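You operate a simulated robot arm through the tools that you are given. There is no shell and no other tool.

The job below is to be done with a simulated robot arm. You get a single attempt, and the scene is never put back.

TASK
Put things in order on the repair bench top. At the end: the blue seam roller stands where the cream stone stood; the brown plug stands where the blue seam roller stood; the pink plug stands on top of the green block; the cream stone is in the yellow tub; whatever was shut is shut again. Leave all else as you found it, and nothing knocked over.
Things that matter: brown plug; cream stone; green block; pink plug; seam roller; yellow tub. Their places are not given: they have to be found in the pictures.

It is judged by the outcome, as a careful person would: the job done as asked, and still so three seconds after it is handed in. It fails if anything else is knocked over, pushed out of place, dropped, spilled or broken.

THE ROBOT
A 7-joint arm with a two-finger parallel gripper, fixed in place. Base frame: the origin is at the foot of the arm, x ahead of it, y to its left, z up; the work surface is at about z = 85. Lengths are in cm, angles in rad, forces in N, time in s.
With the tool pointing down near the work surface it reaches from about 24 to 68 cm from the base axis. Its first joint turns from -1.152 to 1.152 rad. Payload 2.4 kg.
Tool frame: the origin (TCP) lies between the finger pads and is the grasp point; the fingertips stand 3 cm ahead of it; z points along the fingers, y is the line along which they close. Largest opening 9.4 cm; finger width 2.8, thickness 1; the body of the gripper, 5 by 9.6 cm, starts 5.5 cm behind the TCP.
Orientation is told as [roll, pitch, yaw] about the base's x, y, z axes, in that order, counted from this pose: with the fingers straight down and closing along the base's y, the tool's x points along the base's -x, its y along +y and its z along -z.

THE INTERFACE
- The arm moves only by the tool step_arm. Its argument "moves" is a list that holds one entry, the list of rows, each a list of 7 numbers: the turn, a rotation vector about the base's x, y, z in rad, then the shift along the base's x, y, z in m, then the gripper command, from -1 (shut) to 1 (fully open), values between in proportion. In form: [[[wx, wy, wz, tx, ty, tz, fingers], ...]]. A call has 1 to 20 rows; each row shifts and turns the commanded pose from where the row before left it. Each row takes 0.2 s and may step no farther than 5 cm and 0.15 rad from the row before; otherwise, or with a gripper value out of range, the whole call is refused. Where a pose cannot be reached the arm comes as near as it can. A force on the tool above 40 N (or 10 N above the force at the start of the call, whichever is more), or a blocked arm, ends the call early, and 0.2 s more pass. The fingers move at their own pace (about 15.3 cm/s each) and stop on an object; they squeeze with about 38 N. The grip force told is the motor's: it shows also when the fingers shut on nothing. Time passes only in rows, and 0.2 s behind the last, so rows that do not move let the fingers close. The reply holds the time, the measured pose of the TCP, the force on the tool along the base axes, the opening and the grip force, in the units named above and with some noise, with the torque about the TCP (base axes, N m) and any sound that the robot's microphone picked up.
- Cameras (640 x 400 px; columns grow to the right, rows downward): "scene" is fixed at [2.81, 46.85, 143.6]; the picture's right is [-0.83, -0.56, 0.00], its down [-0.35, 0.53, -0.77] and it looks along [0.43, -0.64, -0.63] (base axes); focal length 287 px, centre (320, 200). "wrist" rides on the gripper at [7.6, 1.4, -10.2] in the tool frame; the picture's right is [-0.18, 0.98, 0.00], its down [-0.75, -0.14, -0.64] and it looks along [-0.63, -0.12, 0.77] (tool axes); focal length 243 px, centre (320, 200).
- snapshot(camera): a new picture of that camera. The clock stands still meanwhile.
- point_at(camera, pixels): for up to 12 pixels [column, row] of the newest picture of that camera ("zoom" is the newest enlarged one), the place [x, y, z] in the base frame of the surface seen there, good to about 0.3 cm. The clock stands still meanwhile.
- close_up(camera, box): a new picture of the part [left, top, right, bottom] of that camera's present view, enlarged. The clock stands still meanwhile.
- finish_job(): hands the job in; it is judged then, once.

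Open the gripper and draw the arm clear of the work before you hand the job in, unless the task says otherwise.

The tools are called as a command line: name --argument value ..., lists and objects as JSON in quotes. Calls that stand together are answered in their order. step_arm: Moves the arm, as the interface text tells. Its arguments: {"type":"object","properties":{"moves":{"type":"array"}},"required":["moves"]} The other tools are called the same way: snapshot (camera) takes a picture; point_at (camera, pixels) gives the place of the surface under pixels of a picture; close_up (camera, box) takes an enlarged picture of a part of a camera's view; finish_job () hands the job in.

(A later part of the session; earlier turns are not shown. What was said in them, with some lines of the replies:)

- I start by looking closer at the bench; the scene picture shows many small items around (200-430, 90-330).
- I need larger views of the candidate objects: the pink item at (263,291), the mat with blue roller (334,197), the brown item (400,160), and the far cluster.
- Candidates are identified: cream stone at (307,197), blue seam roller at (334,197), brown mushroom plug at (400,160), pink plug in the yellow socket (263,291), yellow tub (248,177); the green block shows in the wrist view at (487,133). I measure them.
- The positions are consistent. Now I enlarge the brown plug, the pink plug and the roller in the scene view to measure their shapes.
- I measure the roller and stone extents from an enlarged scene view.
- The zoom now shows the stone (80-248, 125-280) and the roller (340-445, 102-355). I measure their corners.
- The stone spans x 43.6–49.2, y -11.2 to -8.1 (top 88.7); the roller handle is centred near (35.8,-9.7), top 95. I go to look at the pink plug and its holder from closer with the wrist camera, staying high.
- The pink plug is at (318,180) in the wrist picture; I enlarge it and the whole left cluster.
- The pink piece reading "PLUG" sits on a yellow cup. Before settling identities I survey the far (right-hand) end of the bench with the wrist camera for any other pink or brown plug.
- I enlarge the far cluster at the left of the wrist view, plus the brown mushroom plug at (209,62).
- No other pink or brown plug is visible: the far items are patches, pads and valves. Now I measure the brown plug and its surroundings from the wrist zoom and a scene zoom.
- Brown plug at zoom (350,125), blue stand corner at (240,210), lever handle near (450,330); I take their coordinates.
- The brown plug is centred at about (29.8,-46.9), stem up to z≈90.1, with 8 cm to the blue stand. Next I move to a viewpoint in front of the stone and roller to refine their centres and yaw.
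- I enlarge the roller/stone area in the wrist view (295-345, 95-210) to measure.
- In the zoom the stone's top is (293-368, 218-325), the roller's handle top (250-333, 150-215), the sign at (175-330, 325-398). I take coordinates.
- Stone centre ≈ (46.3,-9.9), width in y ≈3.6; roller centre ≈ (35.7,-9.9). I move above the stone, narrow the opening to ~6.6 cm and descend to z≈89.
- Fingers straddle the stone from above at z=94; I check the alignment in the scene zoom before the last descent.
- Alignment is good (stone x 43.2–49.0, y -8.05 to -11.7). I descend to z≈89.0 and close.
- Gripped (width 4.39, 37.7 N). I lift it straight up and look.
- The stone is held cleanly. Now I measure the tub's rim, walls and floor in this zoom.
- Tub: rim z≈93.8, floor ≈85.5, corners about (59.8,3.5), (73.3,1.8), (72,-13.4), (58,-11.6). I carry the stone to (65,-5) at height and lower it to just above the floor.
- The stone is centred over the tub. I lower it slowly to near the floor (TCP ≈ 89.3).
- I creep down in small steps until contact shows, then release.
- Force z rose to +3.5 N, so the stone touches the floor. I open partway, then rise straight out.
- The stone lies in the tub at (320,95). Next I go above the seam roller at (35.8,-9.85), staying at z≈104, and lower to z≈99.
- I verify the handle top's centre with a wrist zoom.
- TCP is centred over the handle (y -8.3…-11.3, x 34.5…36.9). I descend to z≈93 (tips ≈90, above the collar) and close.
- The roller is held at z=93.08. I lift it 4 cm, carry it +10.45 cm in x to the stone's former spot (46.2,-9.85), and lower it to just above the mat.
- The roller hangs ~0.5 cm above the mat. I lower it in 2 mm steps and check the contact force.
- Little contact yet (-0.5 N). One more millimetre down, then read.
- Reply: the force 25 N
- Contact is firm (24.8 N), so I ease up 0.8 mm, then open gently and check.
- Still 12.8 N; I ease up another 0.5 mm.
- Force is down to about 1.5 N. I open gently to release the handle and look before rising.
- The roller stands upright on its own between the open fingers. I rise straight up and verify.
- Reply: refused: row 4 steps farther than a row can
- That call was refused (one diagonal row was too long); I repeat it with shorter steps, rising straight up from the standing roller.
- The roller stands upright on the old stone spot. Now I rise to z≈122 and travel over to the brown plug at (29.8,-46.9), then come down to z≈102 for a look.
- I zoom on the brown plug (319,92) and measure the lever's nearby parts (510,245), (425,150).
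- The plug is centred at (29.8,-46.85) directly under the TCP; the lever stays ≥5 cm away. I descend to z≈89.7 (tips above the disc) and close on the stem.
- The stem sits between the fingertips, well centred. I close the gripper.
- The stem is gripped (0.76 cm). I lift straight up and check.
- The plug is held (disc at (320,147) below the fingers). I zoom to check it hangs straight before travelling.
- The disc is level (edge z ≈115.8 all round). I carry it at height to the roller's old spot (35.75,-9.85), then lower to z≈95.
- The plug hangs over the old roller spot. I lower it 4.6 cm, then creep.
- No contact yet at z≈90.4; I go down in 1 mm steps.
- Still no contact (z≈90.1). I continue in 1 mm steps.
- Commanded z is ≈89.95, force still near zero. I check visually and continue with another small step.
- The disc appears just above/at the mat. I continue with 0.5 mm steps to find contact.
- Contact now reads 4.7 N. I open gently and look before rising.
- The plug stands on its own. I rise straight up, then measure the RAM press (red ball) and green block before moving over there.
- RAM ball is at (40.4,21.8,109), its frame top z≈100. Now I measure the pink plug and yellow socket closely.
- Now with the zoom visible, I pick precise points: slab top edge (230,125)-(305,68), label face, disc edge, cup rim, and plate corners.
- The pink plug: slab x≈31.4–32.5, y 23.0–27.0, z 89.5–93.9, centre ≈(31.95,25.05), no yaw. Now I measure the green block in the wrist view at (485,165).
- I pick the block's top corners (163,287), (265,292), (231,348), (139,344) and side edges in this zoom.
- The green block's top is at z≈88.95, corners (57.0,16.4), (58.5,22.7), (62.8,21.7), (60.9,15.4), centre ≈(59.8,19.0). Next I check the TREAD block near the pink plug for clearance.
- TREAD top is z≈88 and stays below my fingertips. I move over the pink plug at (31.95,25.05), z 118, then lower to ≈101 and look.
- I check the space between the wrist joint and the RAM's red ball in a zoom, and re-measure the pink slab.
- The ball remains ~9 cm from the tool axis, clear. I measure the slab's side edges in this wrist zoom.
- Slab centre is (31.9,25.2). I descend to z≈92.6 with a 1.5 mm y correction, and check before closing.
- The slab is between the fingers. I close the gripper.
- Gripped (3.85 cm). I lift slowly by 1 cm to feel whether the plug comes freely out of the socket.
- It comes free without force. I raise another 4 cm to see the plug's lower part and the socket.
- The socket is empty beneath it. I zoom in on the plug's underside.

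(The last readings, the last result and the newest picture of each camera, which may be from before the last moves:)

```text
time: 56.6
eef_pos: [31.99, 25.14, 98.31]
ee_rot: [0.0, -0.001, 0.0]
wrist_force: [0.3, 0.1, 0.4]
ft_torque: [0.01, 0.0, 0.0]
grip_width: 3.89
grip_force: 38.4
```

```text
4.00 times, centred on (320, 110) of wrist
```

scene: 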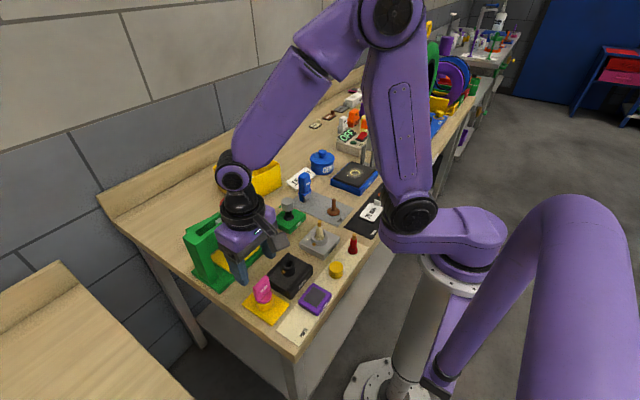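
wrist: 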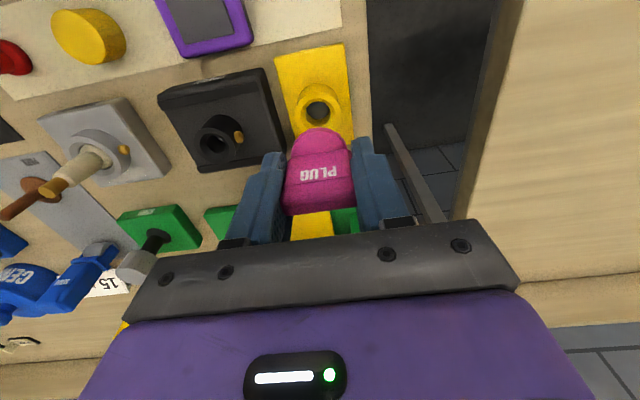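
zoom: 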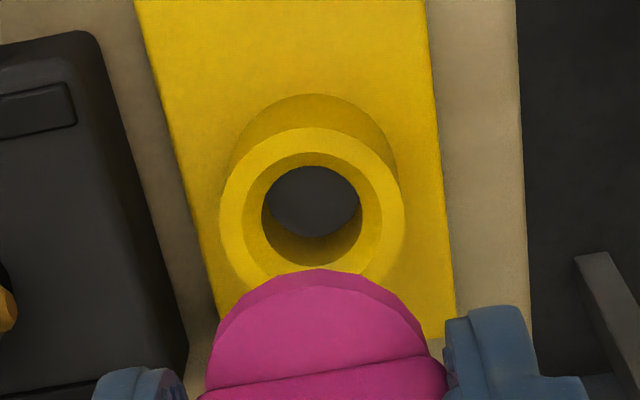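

The plug has a narrower peg below its disc. I raise it to z≈118 for transport and view the peg from the side.

step_arm --moves '[[[0, 0, 0, 0, 0, 0.04, -1], [0, 0, 0, 0, 0, 0.04, -1], [0, 0, 0, 0, 0, 0.04, -1], [0, 0, 0, 0, 0, 0.04, -1], [0, 0, 0, 0, 0, 0.04, -1], [0, 0, 0, 0, 0, 0, -1]]]'

snapshot --camera "scene"

close_up --camera "scene" --box '[210, 150, 310, 250]'

```text
time: 58.0
eef_pos: [31.84, 25.23, 118.44]
ee_rot: [0.001, 0.0, -0.002]
wrist_force: [0.3, -0.2, 0.1]
ft_torque: [0.0, 0.07, 0.02]
grip_width: 3.88
grip_force: 38.0
```

```text
taken
```

scene: 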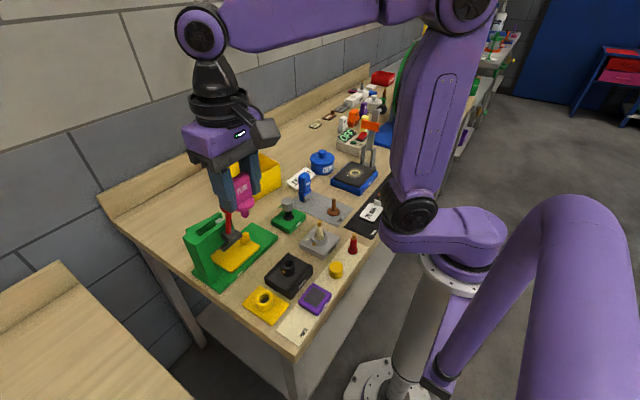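

```text
4.00 times, centred on (260, 200) of scene
```

zoom: 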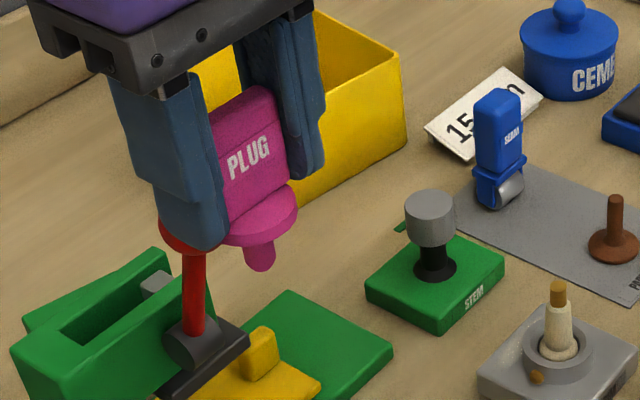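

The peg is ~1.3 cm wide and ~1.8 cm long. I measure the peg tip and disc heights relative to the TCP (z≈118.5).

close_up --camera "scene" --box '[255, 180, 295, 220]'

point_at --camera "scene" --pixels '[[275, 215], [274, 212], [276, 208], [275, 216.5], [268, 209], [282, 203], [275, 205], [272, 190]]'

```text
10.00 times, centred on (275, 200) of scene
```

zoom: 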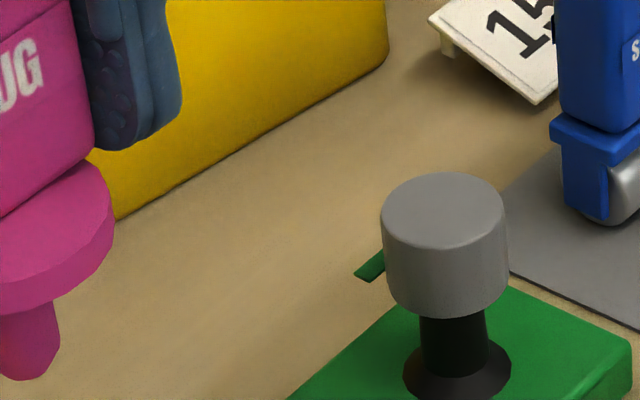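

```text
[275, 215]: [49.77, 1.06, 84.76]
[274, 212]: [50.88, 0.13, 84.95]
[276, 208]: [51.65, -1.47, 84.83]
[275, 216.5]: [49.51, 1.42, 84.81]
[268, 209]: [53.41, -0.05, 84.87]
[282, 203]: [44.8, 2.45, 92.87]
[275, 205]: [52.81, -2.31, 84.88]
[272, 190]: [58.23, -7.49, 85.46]
```

My pixel mapping was off; the peg is around scene (245,215). I zoom there.

close_up --camera "scene" --box '[225, 185, 265, 225]'

point_at --camera "scene" --pixels '[[245, 216], [245, 214], [245, 212], [244, 210], [240, 206], [248, 205], [243, 204], [240, 192], [253, 201], [232, 206]]'

```text
10.00 times, centred on (245, 205) of scene
```

zoom: 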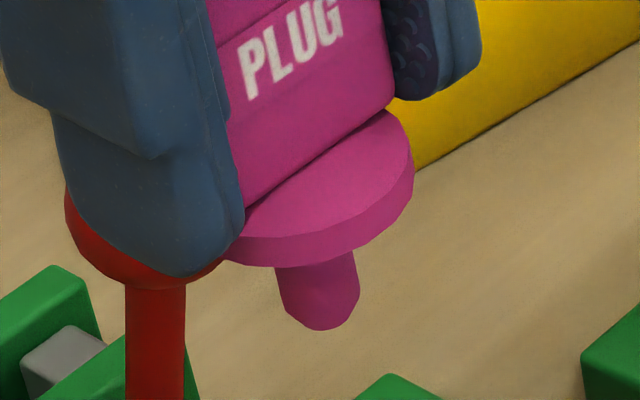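

```text
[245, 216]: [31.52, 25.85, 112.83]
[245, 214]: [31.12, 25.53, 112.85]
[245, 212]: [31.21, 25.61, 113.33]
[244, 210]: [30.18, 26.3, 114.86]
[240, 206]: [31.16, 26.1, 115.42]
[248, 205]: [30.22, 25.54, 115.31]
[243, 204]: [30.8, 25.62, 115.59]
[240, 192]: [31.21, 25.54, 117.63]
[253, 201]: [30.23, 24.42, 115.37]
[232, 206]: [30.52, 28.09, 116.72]
```

Peg bottom is ≈6.0 cm below the TCP, flat-ended. I raise 3 cm, carry the plug over to the block centre (59.8,19.0), and stop at height for a check.

step_arm --moves '[[[0, 0, 0, 0, 0, 0.03, -1], [0, 0, 0, 0.0398, -0.0089, 0, -1], [0, 0, 0, 0.0398, -0.0089, 0, -1], [0, 0, 0, 0.0398, -0.0089, 0, -1], [0, 0, 0, 0.0398, -0.0089, 0, -1], [0, 0, 0, 0.0398, -0.0089, 0, -1], [0, 0, 0, 0.0398, -0.0089, 0, -1], [0, 0, 0, 0.0397, -0.0086, 0, -1], [0, 0, 0, 0, 0, 0, -1]]]'

snapshot --camera "scene"

snapshot --camera "wrist"

```text
time: 60.0
eef_pos: [58.36, 18.51, 121.53]
ee_rot: [-0.001, 0.0, 0.003]
wrist_force: [-0.2, -0.2, 0.8]
ft_torque: [0.01, 0.0, 0.01]
grip_width: 3.88
grip_force: 38.4
out of reach, approached as far as the arm can: row 8
```

```text
taken
```

scene: 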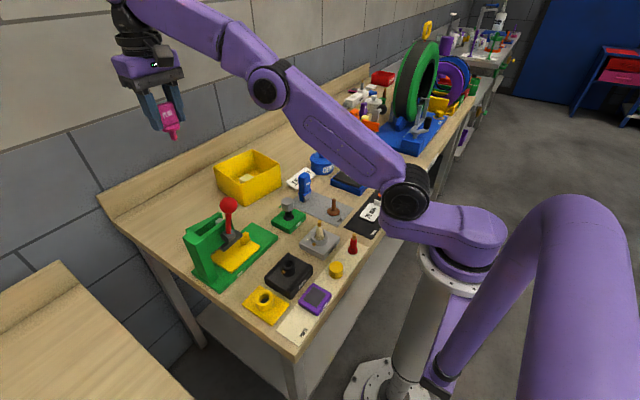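

```text
taken
```

wrist: 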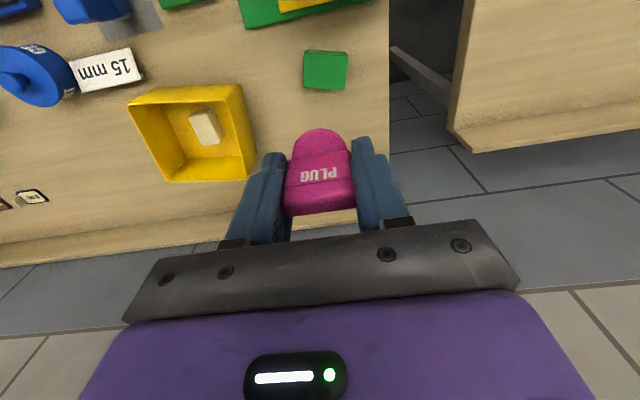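

Row 8 stopped a bit short (58.4,18.5) due to reach at this height. I descend 10 cm and re-read the pose.

step_arm --moves '[[[0, 0, 0, 0, 0, -0.04, -1], [0, 0, 0, 0, 0, -0.04, -1], [0, 0, 0, 0, 0, -0.03, -1], [0, 0, 0, 0, 0, 0, -1]]]'

snapshot --camera "wrist"

snapshot --camera "scene"

```text
time: 61.0
eef_pos: [58.37, 18.32, 110.41]
ee_rot: [-0.001, 0.0, -0.001]
wrist_force: [0.2, -0.6, 0.4]
ft_torque: [-0.04, -0.01, 0.0]
grip_width: 3.9
grip_force: 37.5
```

```text
taken
```

wrist: 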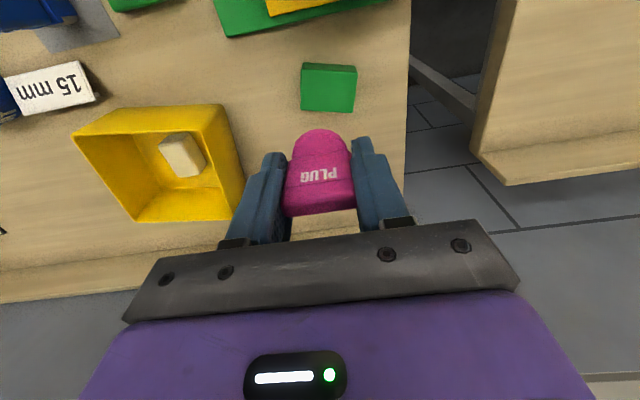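

```text
taken
```

scene: 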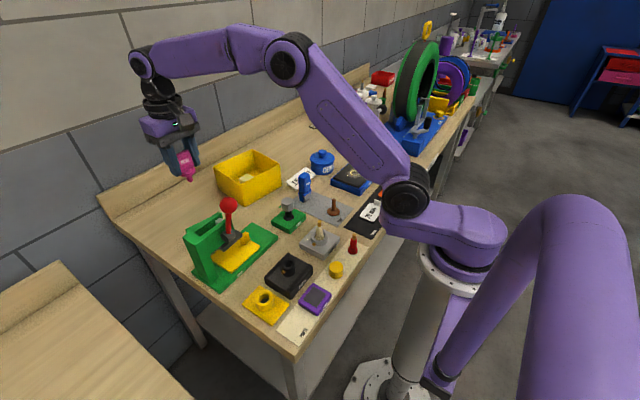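

The pose is now (58.4,18.3,110.4). From here I re-measure the block's top (303-357, 63-112) in a wrist zoom.

close_up --camera "wrist" --box '[280, 40, 380, 130]'

```text
4.44 times, centred on (330, 85) of wrist
```

zoom: 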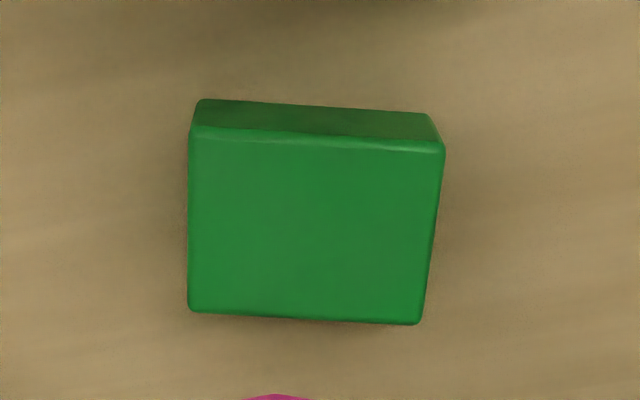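

The block's top corners in this zoom are (193,137), (442,150), (420,322), (189,308); I take their positions.

point_at --camera "zoom" --pixels '[[197, 140], [438, 153], [416, 318], [193, 304], [312, 230], [318, 118], [250, 180], [380, 280]]'

```text
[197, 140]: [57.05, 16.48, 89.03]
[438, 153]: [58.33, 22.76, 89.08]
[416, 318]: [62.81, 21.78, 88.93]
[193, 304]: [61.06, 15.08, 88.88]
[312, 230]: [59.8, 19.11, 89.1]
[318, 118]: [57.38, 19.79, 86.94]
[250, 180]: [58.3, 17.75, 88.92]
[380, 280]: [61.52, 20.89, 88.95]
```

Block centre is (59.8,19.05). I shift (+1.45,+0.65) and descend to z≈97 (peg ≈2 cm above the block).

step_arm --moves '[[[0, 0, 0, 0, 0, -0.04, -1], [0, 0, 0, 0.0145, 0.0065, 0, -1], [0, 0, 0, 0, 0, 0, -1], [0, 0, 0, 0, 0, -0.04, -1], [0, 0, 0, 0, 0, -0.04, -1], [0, 0, 0, 0, 0, -0.014, -1], [0, 0, 0, 0, 0, 0, -1]]]'

snapshot --camera "wrist"

snapshot --camera "scene"

close_up --camera "scene" --box '[140, 130, 260, 270]'

```text
time: 62.6
eef_pos: [59.96, 19.14, 97.17]
ee_rot: [0.001, 0.0, 0.0]
wrist_force: [-0.3, -0.3, 0.5]
ft_torque: [0.02, 0.01, 0.0]
grip_width: 3.87
grip_force: 38.5
```

```text
taken
```

wrist: 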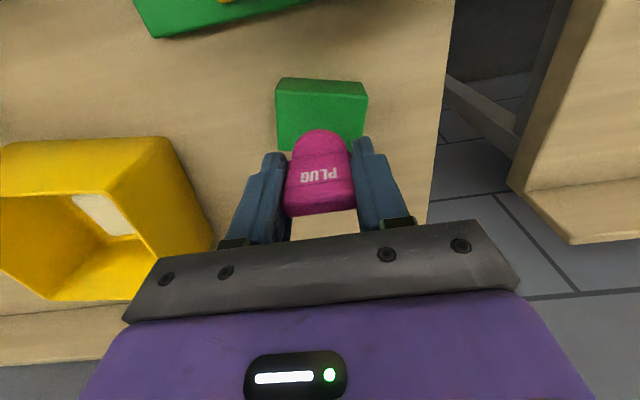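

```text
taken
```

scene: 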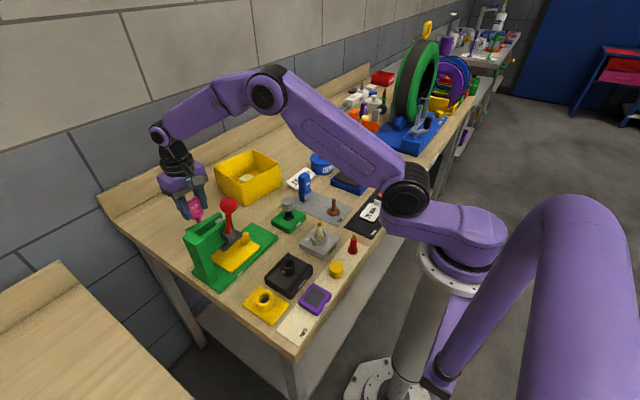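

```text
2.86 times, centred on (200, 200) of scene
```

zoom: 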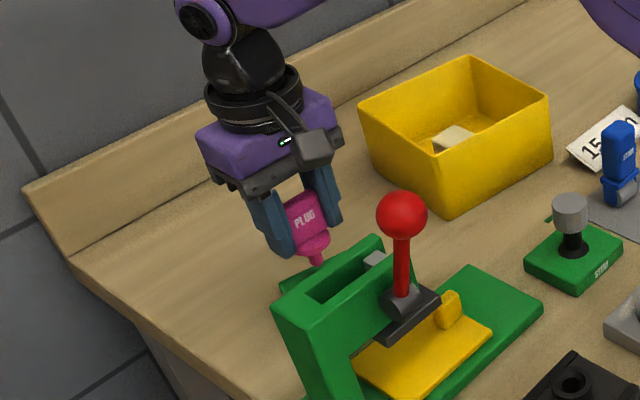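

The plug is over the block. I lower to z≈95.5 and then creep to contact.

step_arm --moves '[[[0, 0, 0, 0, 0, -0.01, -1], [0, 0, 0, 0, 0, -0.006, -1], [0, 0, 0, 0, 0, 0, -1]]]'

close_up --camera "scene" --box '[180, 190, 220, 230]'

```text
time: 63.4
eef_pos: [59.96, 19.0, 95.37]
ee_rot: [-0.001, 0.0, -0.001]
wrist_force: [-1.0, 0.1, -0.2]
ft_torque: [0.0, 0.0, 0.02]
grip_width: 3.87
grip_force: 37.7
```

```text
10.00 times, centred on (200, 210) of scene
```

zoom: 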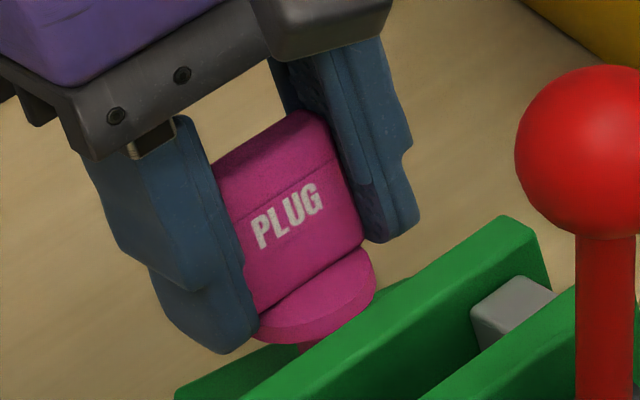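

No contact yet. I creep in ~1 mm steps and watch the force.

step_arm --moves '[[[0, 0, 0, 0, 0, -0.0015, -1], [0, 0, 0, 0, 0, 0, -1]]]'

step_arm --moves '[[[0, 0, 0, 0, 0, -0.001, -1], [0, 0, 0, 0, 0, 0, -1]]]'

step_arm --moves '[[[0, 0, 0, 0, 0, -0.001, -1], [0, 0, 0, 0, 0, 0, -1]]]'

```text
time: 64.0
eef_pos: [59.7, 18.9, 95.45]
ee_rot: [0.001, -0.001, 0.0]
wrist_force: [-0.5, 0.6, -1.1]
ft_torque: [-0.01, 0.0, 0.02]
grip_width: 3.86
grip_force: 38.0
```

```text
time: 64.6
eef_pos: [59.81, 19.02, 95.18]
ee_rot: [0.0, 0.0, -0.001]
wrist_force: [-0.4, 0.5, 0.5]
ft_torque: [0.01, -0.05, 0.02]
grip_width: 3.86
grip_force: 38.1
```

```text
time: 65.2
eef_pos: [59.81, 19.03, 95.15]
ee_rot: [0.0, 0.0, 0.0]
wrist_force: [0.3, 0.7, 0.3]
ft_torque: [-0.06, -0.01, 0.02]
grip_width: 3.88
grip_force: 37.9
```

Still free at z≈95.1; I keep creeping one step at a time.

step_arm --moves '[[[0, 0, 0, 0, 0, -0.001, -1], [0, 0, 0, 0, 0, 0, -1]]]'

step_arm --moves '[[[0, 0, 0, 0, 0, -0.0008, -1], [0, 0, 0, 0, 0, 0, -1]]]'

```text
time: 65.8
eef_pos: [59.72, 18.96, 95.07]
ee_rot: [0.0, -0.001, 0.001]
wrist_force: [-2.5, -0.3, 9.8]
ft_torque: [0.0, 0.24, -0.01]
grip_width: 3.88
grip_force: 37.7
```

```text
time: 66.4
eef_pos: [59.91, 19.06, 95.09]
ee_rot: [0.002, -0.004, 0.0]
wrist_force: [-5.2, -1.7, 24.0]
ft_torque: [-0.13, 0.35, 0.0]
grip_width: 3.89
grip_force: 38.3
```

Contact found (24 N after the last step). I ease up 1.2 mm to leave only a light touch.

step_arm --moves '[[[0, 0, 0, 0, 0, 0.0011, -1], [0, 0, 0, 0, 0, 0, -1]]]'

```text
time: 67.0
eef_pos: [59.91, 19.07, 95.1]
ee_rot: [-0.002, -0.003, 0.001]
wrist_force: [0.7, -0.7, 16.5]
ft_torque: [-0.07, 0.0, -0.03]
grip_width: 3.86
grip_force: 38.0
```

Still 16.5 N; I ease up another 0.6 mm.

step_arm --moves '[[[0, 0, 0, 0, 0, 0.0006, -1], [0, 0, 0, 0, 0, 0, -1]]]'

```text
time: 67.6
eef_pos: [59.84, 18.98, 95.01]
ee_rot: [-0.001, -0.001, 0.0]
wrist_force: [4.8, 0.7, 12.0]
ft_torque: [0.0, -0.34, 0.01]
grip_width: 3.87
grip_force: 37.8
```

Now 12 N with a small x force; ease another 0.6 mm.

step_arm --moves '[[[0, 0, 0, 0, 0, 0.0006, -1], [0, 0, 0, 0, 0, 0, -1]]]'

```text
time: 68.2
eef_pos: [59.8, 19.07, 95.13]
ee_rot: [0.002, 0.0, 0.001]
wrist_force: [3.4, 1.4, 6.3]
ft_torque: [0.05, -0.27, 0.04]
grip_width: 3.88
grip_force: 38.2
```

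step_arm --moves '[[[0, 0, 0, 0, 0, 0.0005, -1], [0, 0, 0, 0, 0, 0, -1]]]'

close_up --camera "wrist" --box '[240, 60, 400, 230]'

close_up --camera "scene" --box '[180, 190, 220, 230]'

```text
time: 68.8
eef_pos: [59.7, 18.89, 95.1]
ee_rot: [-0.002, 0.003, 0.003]
wrist_force: [0.1, 0.0, 0.2]
ft_torque: [0.01, 0.03, -0.02]
grip_width: 3.89
grip_force: 37.9
```

```text
2.35 times, centred on (320, 145) of wrist
```

zoom: 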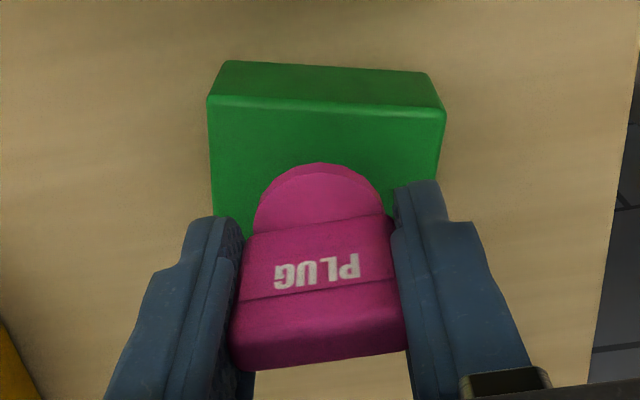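

```text
10.00 times, centred on (200, 210) of scene
```

zoom: 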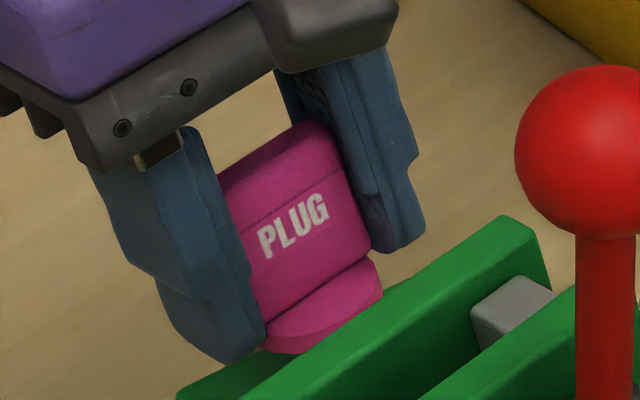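

The reading is ≈0.2 N: the peg is just at the block surface and the plug is still square in the grip. I open very gently to a small gap and look.

step_arm --moves '[[[0, 0, 0, 0, 0, 0, -0.15], [0, 0, 0, 0, 0, 0, -0.1], [0, 0, 0, 0, 0, 0, -0.05], [0, 0, 0, 0, 0, 0, 0]]]'

close_up --camera "wrist" --box '[240, 60, 400, 230]'

close_up --camera "scene" --box '[180, 190, 220, 230]'

```text
time: 69.8
eef_pos: [59.84, 19.05, 95.19]
ee_rot: [0.001, 0.0, 0.001]
wrist_force: [0.3, 0.3, 0.3]
ft_torque: [0.01, 0.0, 0.01]
grip_width: 4.69
grip_force: 0.0
```

```text
2.35 times, centred on (320, 145) of wrist
```

zoom: 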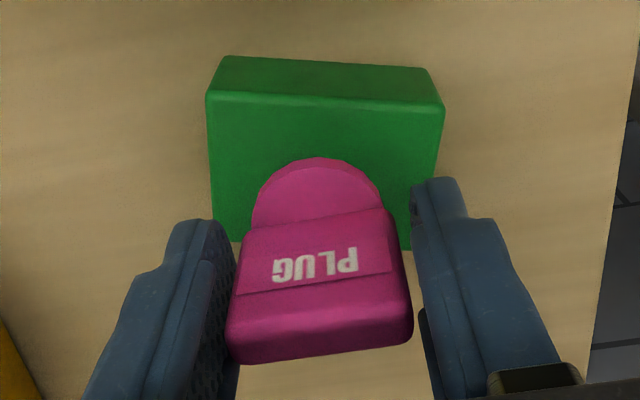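

```text
10.00 times, centred on (200, 210) of scene
```

zoom: 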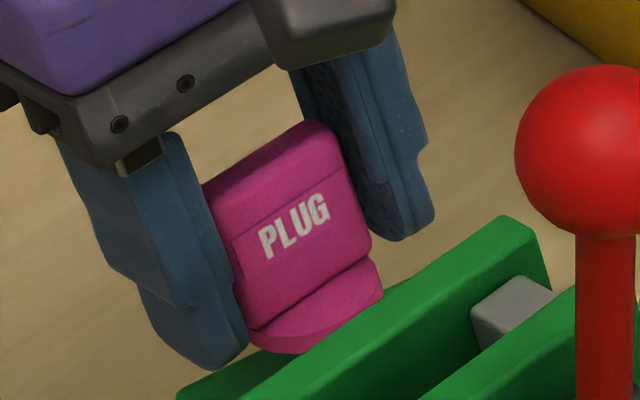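

The plug stays standing, free of the fingers. I wait a second to make sure it is not slowly tipping.

step_arm --moves '[[[0, 0, 0, 0, 0, 0, 0.1], [0, 0, 0, 0, 0, 0, 0.2], [0, 0, 0, 0, 0, 0, 0.3], [0, 0, 0, 0, 0, 0, 0.4], [0, 0, 0, 0, 0, 0, 0.4]]]'

close_up --camera "wrist" --box '[240, 60, 400, 230]'

close_up --camera "scene" --box '[180, 190, 220, 230]'

```text
time: 71.0
eef_pos: [59.87, 19.01, 95.23]
ee_rot: [0.001, 0.0, -0.003]
wrist_force: [-0.6, 0.5, -0.1]
ft_torque: [0.03, -0.06, -0.01]
grip_width: 6.57
grip_force: 0.0
```

```text
2.35 times, centred on (320, 145) of wrist
```

zoom: 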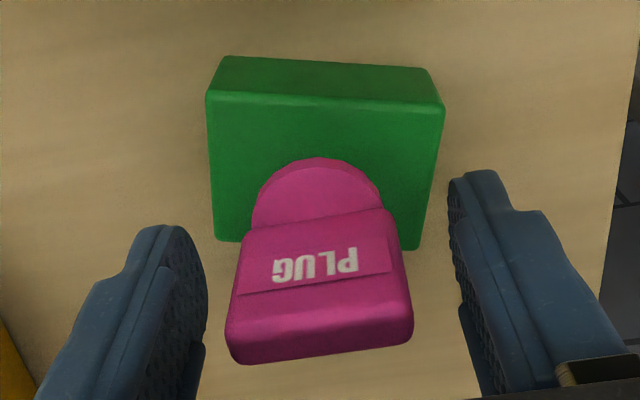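

```text
10.00 times, centred on (200, 210) of scene
```

zoom: 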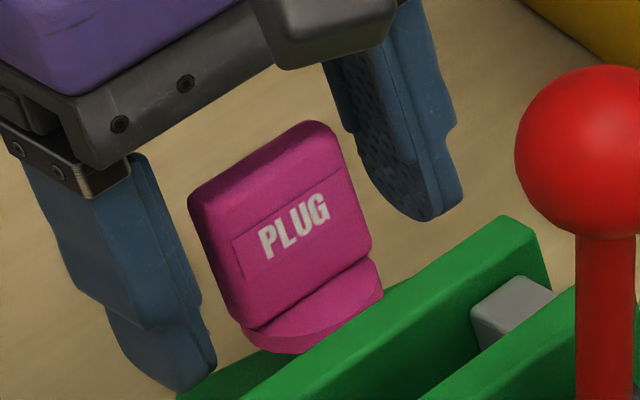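

The plug is steady (identical pixels). I rise straight up 12 cm, then move sideways toward y≈-5 (away from the RAM ball) before looking over everything.

step_arm --moves '[[[0, 0, 0, 0, 0, 0.02, 0.4], [0, 0, 0, 0, 0, 0.03, 0.4], [0, 0, 0, 0, 0, 0.04, 0.4], [0, 0, 0, 0, 0, 0.03, 0.4], [0, 0, 0, 0, 0, 0, 0.4], [0, 0, 0, -0.01, -0.045, 0, 0.4], [0, 0, 0, -0.01, -0.045, 0, 0.4], [0, 0, 0, -0.01, -0.045, 0, 0.4], [0, 0, 0, -0.01, -0.045, 0, 0.4], [0, 0, 0, -0.01, -0.045, 0, 0.4], [0, 0, 0, -0.03, -0.03, 0.02, 0.4], [0, 0, 0, -0.04, 0, 0.02, 0.4], [0, 0, 0, -0.04, 0, 0.02, 0.4], [0, 0, 0, -0.04, 0, 0.02, 0.4], [0, 0, 0, 0, 0, 0.04, 0.4], [0, 0, 0, 0, 0, 0, 0.4]]]'

snapshot --camera "wrist"

snapshot --camera "scene"

```text
time: 74.4
eef_pos: [39.81, -6.59, 119.32]
ee_rot: [0.0, 0.0, -0.001]
wrist_force: [-0.8, 0.9, -0.3]
ft_torque: [0.04, 0.0, -0.01]
grip_width: 6.59
grip_force: 0.0
```

```text
taken
```

wrist: 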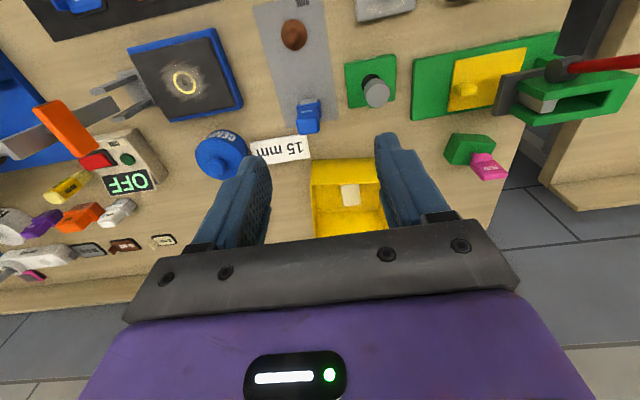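

```text
taken
```

scene: 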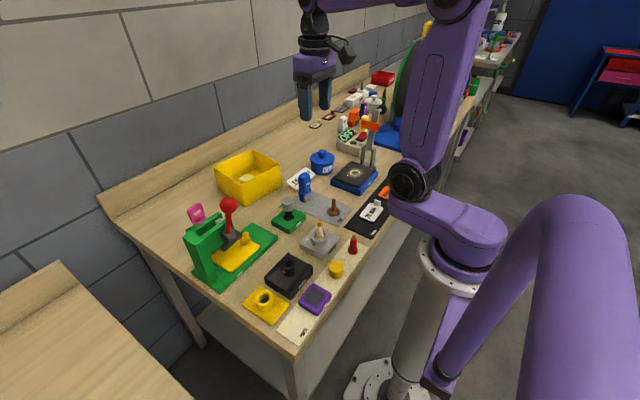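

All four placements are visible: stone in tub (350,195), roller (308,115), brown plug (293,35), pink plug on block (488,165). I verify with zooms and coordinates.

close_up --camera "scene" --box '[170, 180, 370, 340]'

close_up --camera "wrist" --box '[240, 0, 400, 150]'

close_up --camera "wrist" --box '[420, 110, 540, 210]'

point_at --camera "wrist" --pixels '[[308, 120], [300, 110], [318, 108], [293, 33], [292, 45], [281, 35], [306, 33], [350, 195], [485, 165], [487, 158]]'

```text
2.50 times, centred on (270, 260) of scene
```

zoom: 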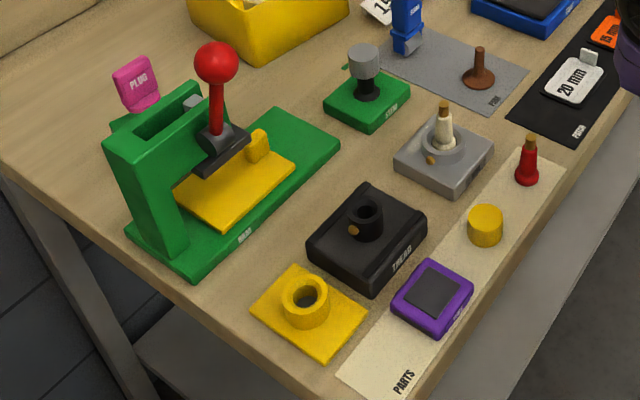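

```text
2.67 times, centred on (320, 75) of wrist
```

zoom: 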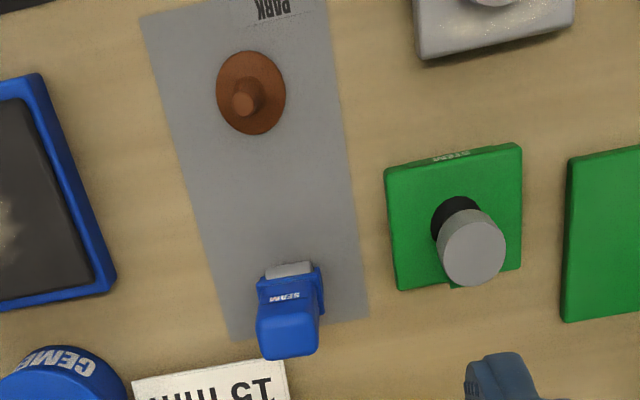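

```text
4.00 times, centred on (480, 160) of wrist
```

zoom: 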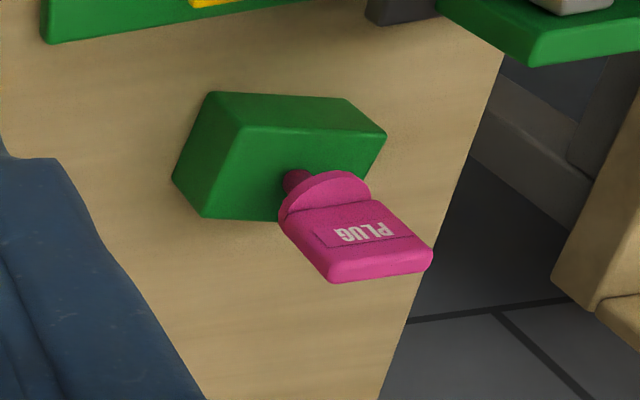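

```text
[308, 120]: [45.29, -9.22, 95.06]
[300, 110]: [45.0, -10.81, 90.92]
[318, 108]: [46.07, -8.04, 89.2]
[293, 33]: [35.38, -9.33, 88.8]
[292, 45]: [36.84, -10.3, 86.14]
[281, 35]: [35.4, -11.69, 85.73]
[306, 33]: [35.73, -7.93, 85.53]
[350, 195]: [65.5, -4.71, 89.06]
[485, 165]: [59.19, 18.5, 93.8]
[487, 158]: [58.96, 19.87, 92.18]
```

All checks out: brown plug at (35.7,-9.8), roller at the stone's spot, stone in tub, pink plug upright on its peg on the block, nothing else moved and no lid opened. I open the gripper fully, wait, and take a last look.

step_arm --moves '[[[0, 0, 0, 0, 0, 0.02, 1], [0, 0, 0, 0, 0, 0, 1], [0, 0, 0, 0, 0, 0, 1], [0, 0, 0, 0, 0, 0, 1], [0, 0, 0, 0, 0, 0, 1]]]'

snapshot --camera "scene"

close_up --camera "scene" --box '[170, 100, 430, 260]'

```text
time: 75.6
eef_pos: [39.77, -6.62, 121.17]
ee_rot: [0.001, 0.0, 0.0]
wrist_force: [-0.9, -0.7, 0.6]
ft_torque: [0.0, -0.01, -0.02]
grip_width: 9.4
grip_force: 0.1
```

```text
taken
```

scene: 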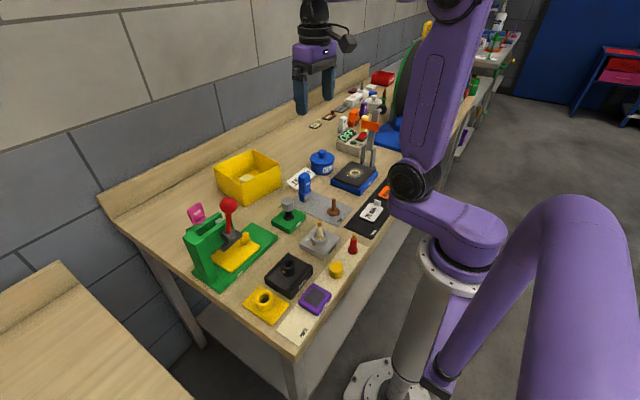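

```text
2.46 times, centred on (300, 180) of scene
```

zoom: 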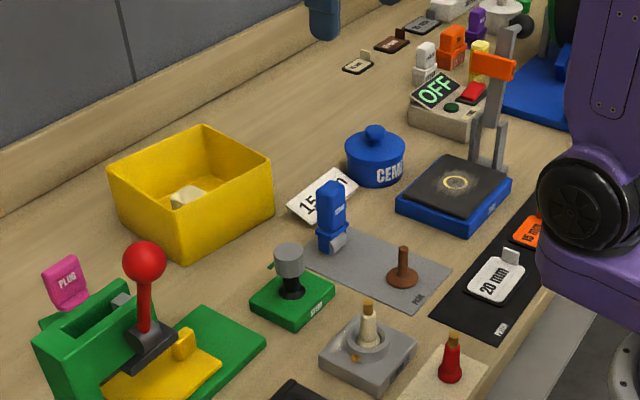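

The final picture shows everything standing in its asked place, the gripper is open and the arm is high and clear. I hand the job in.

finish_job

```text
The job is handed in.
```

The job is handed in, and the last pictures show each thing where you asked for it:

- **Cream stone:** it lies on the floor of the yellow tub.
- **Blue seam roller:** it stands upright where the stone was, at about (46.2, -9.8).
- **Brown plug:** it stands stem up where the roller was, at about (35.8, -9.8). I took the brown mushroom-shaped piece to be this plug, as it has no label and nothing else in view fitted.
- **Pink plug:** it stands on the green block on its peg, about 1.3 cm wide. It held still for over a second after I let go and was still upright in the last picture.

I opened no lid or container, so there was nothing to shut again. Lifting the pink plug left its yellow socket empty, as the task requires. In the final pictures nothing else looked moved or knocked over. The gripper was open and the arm was clear of the bench at hand-in.
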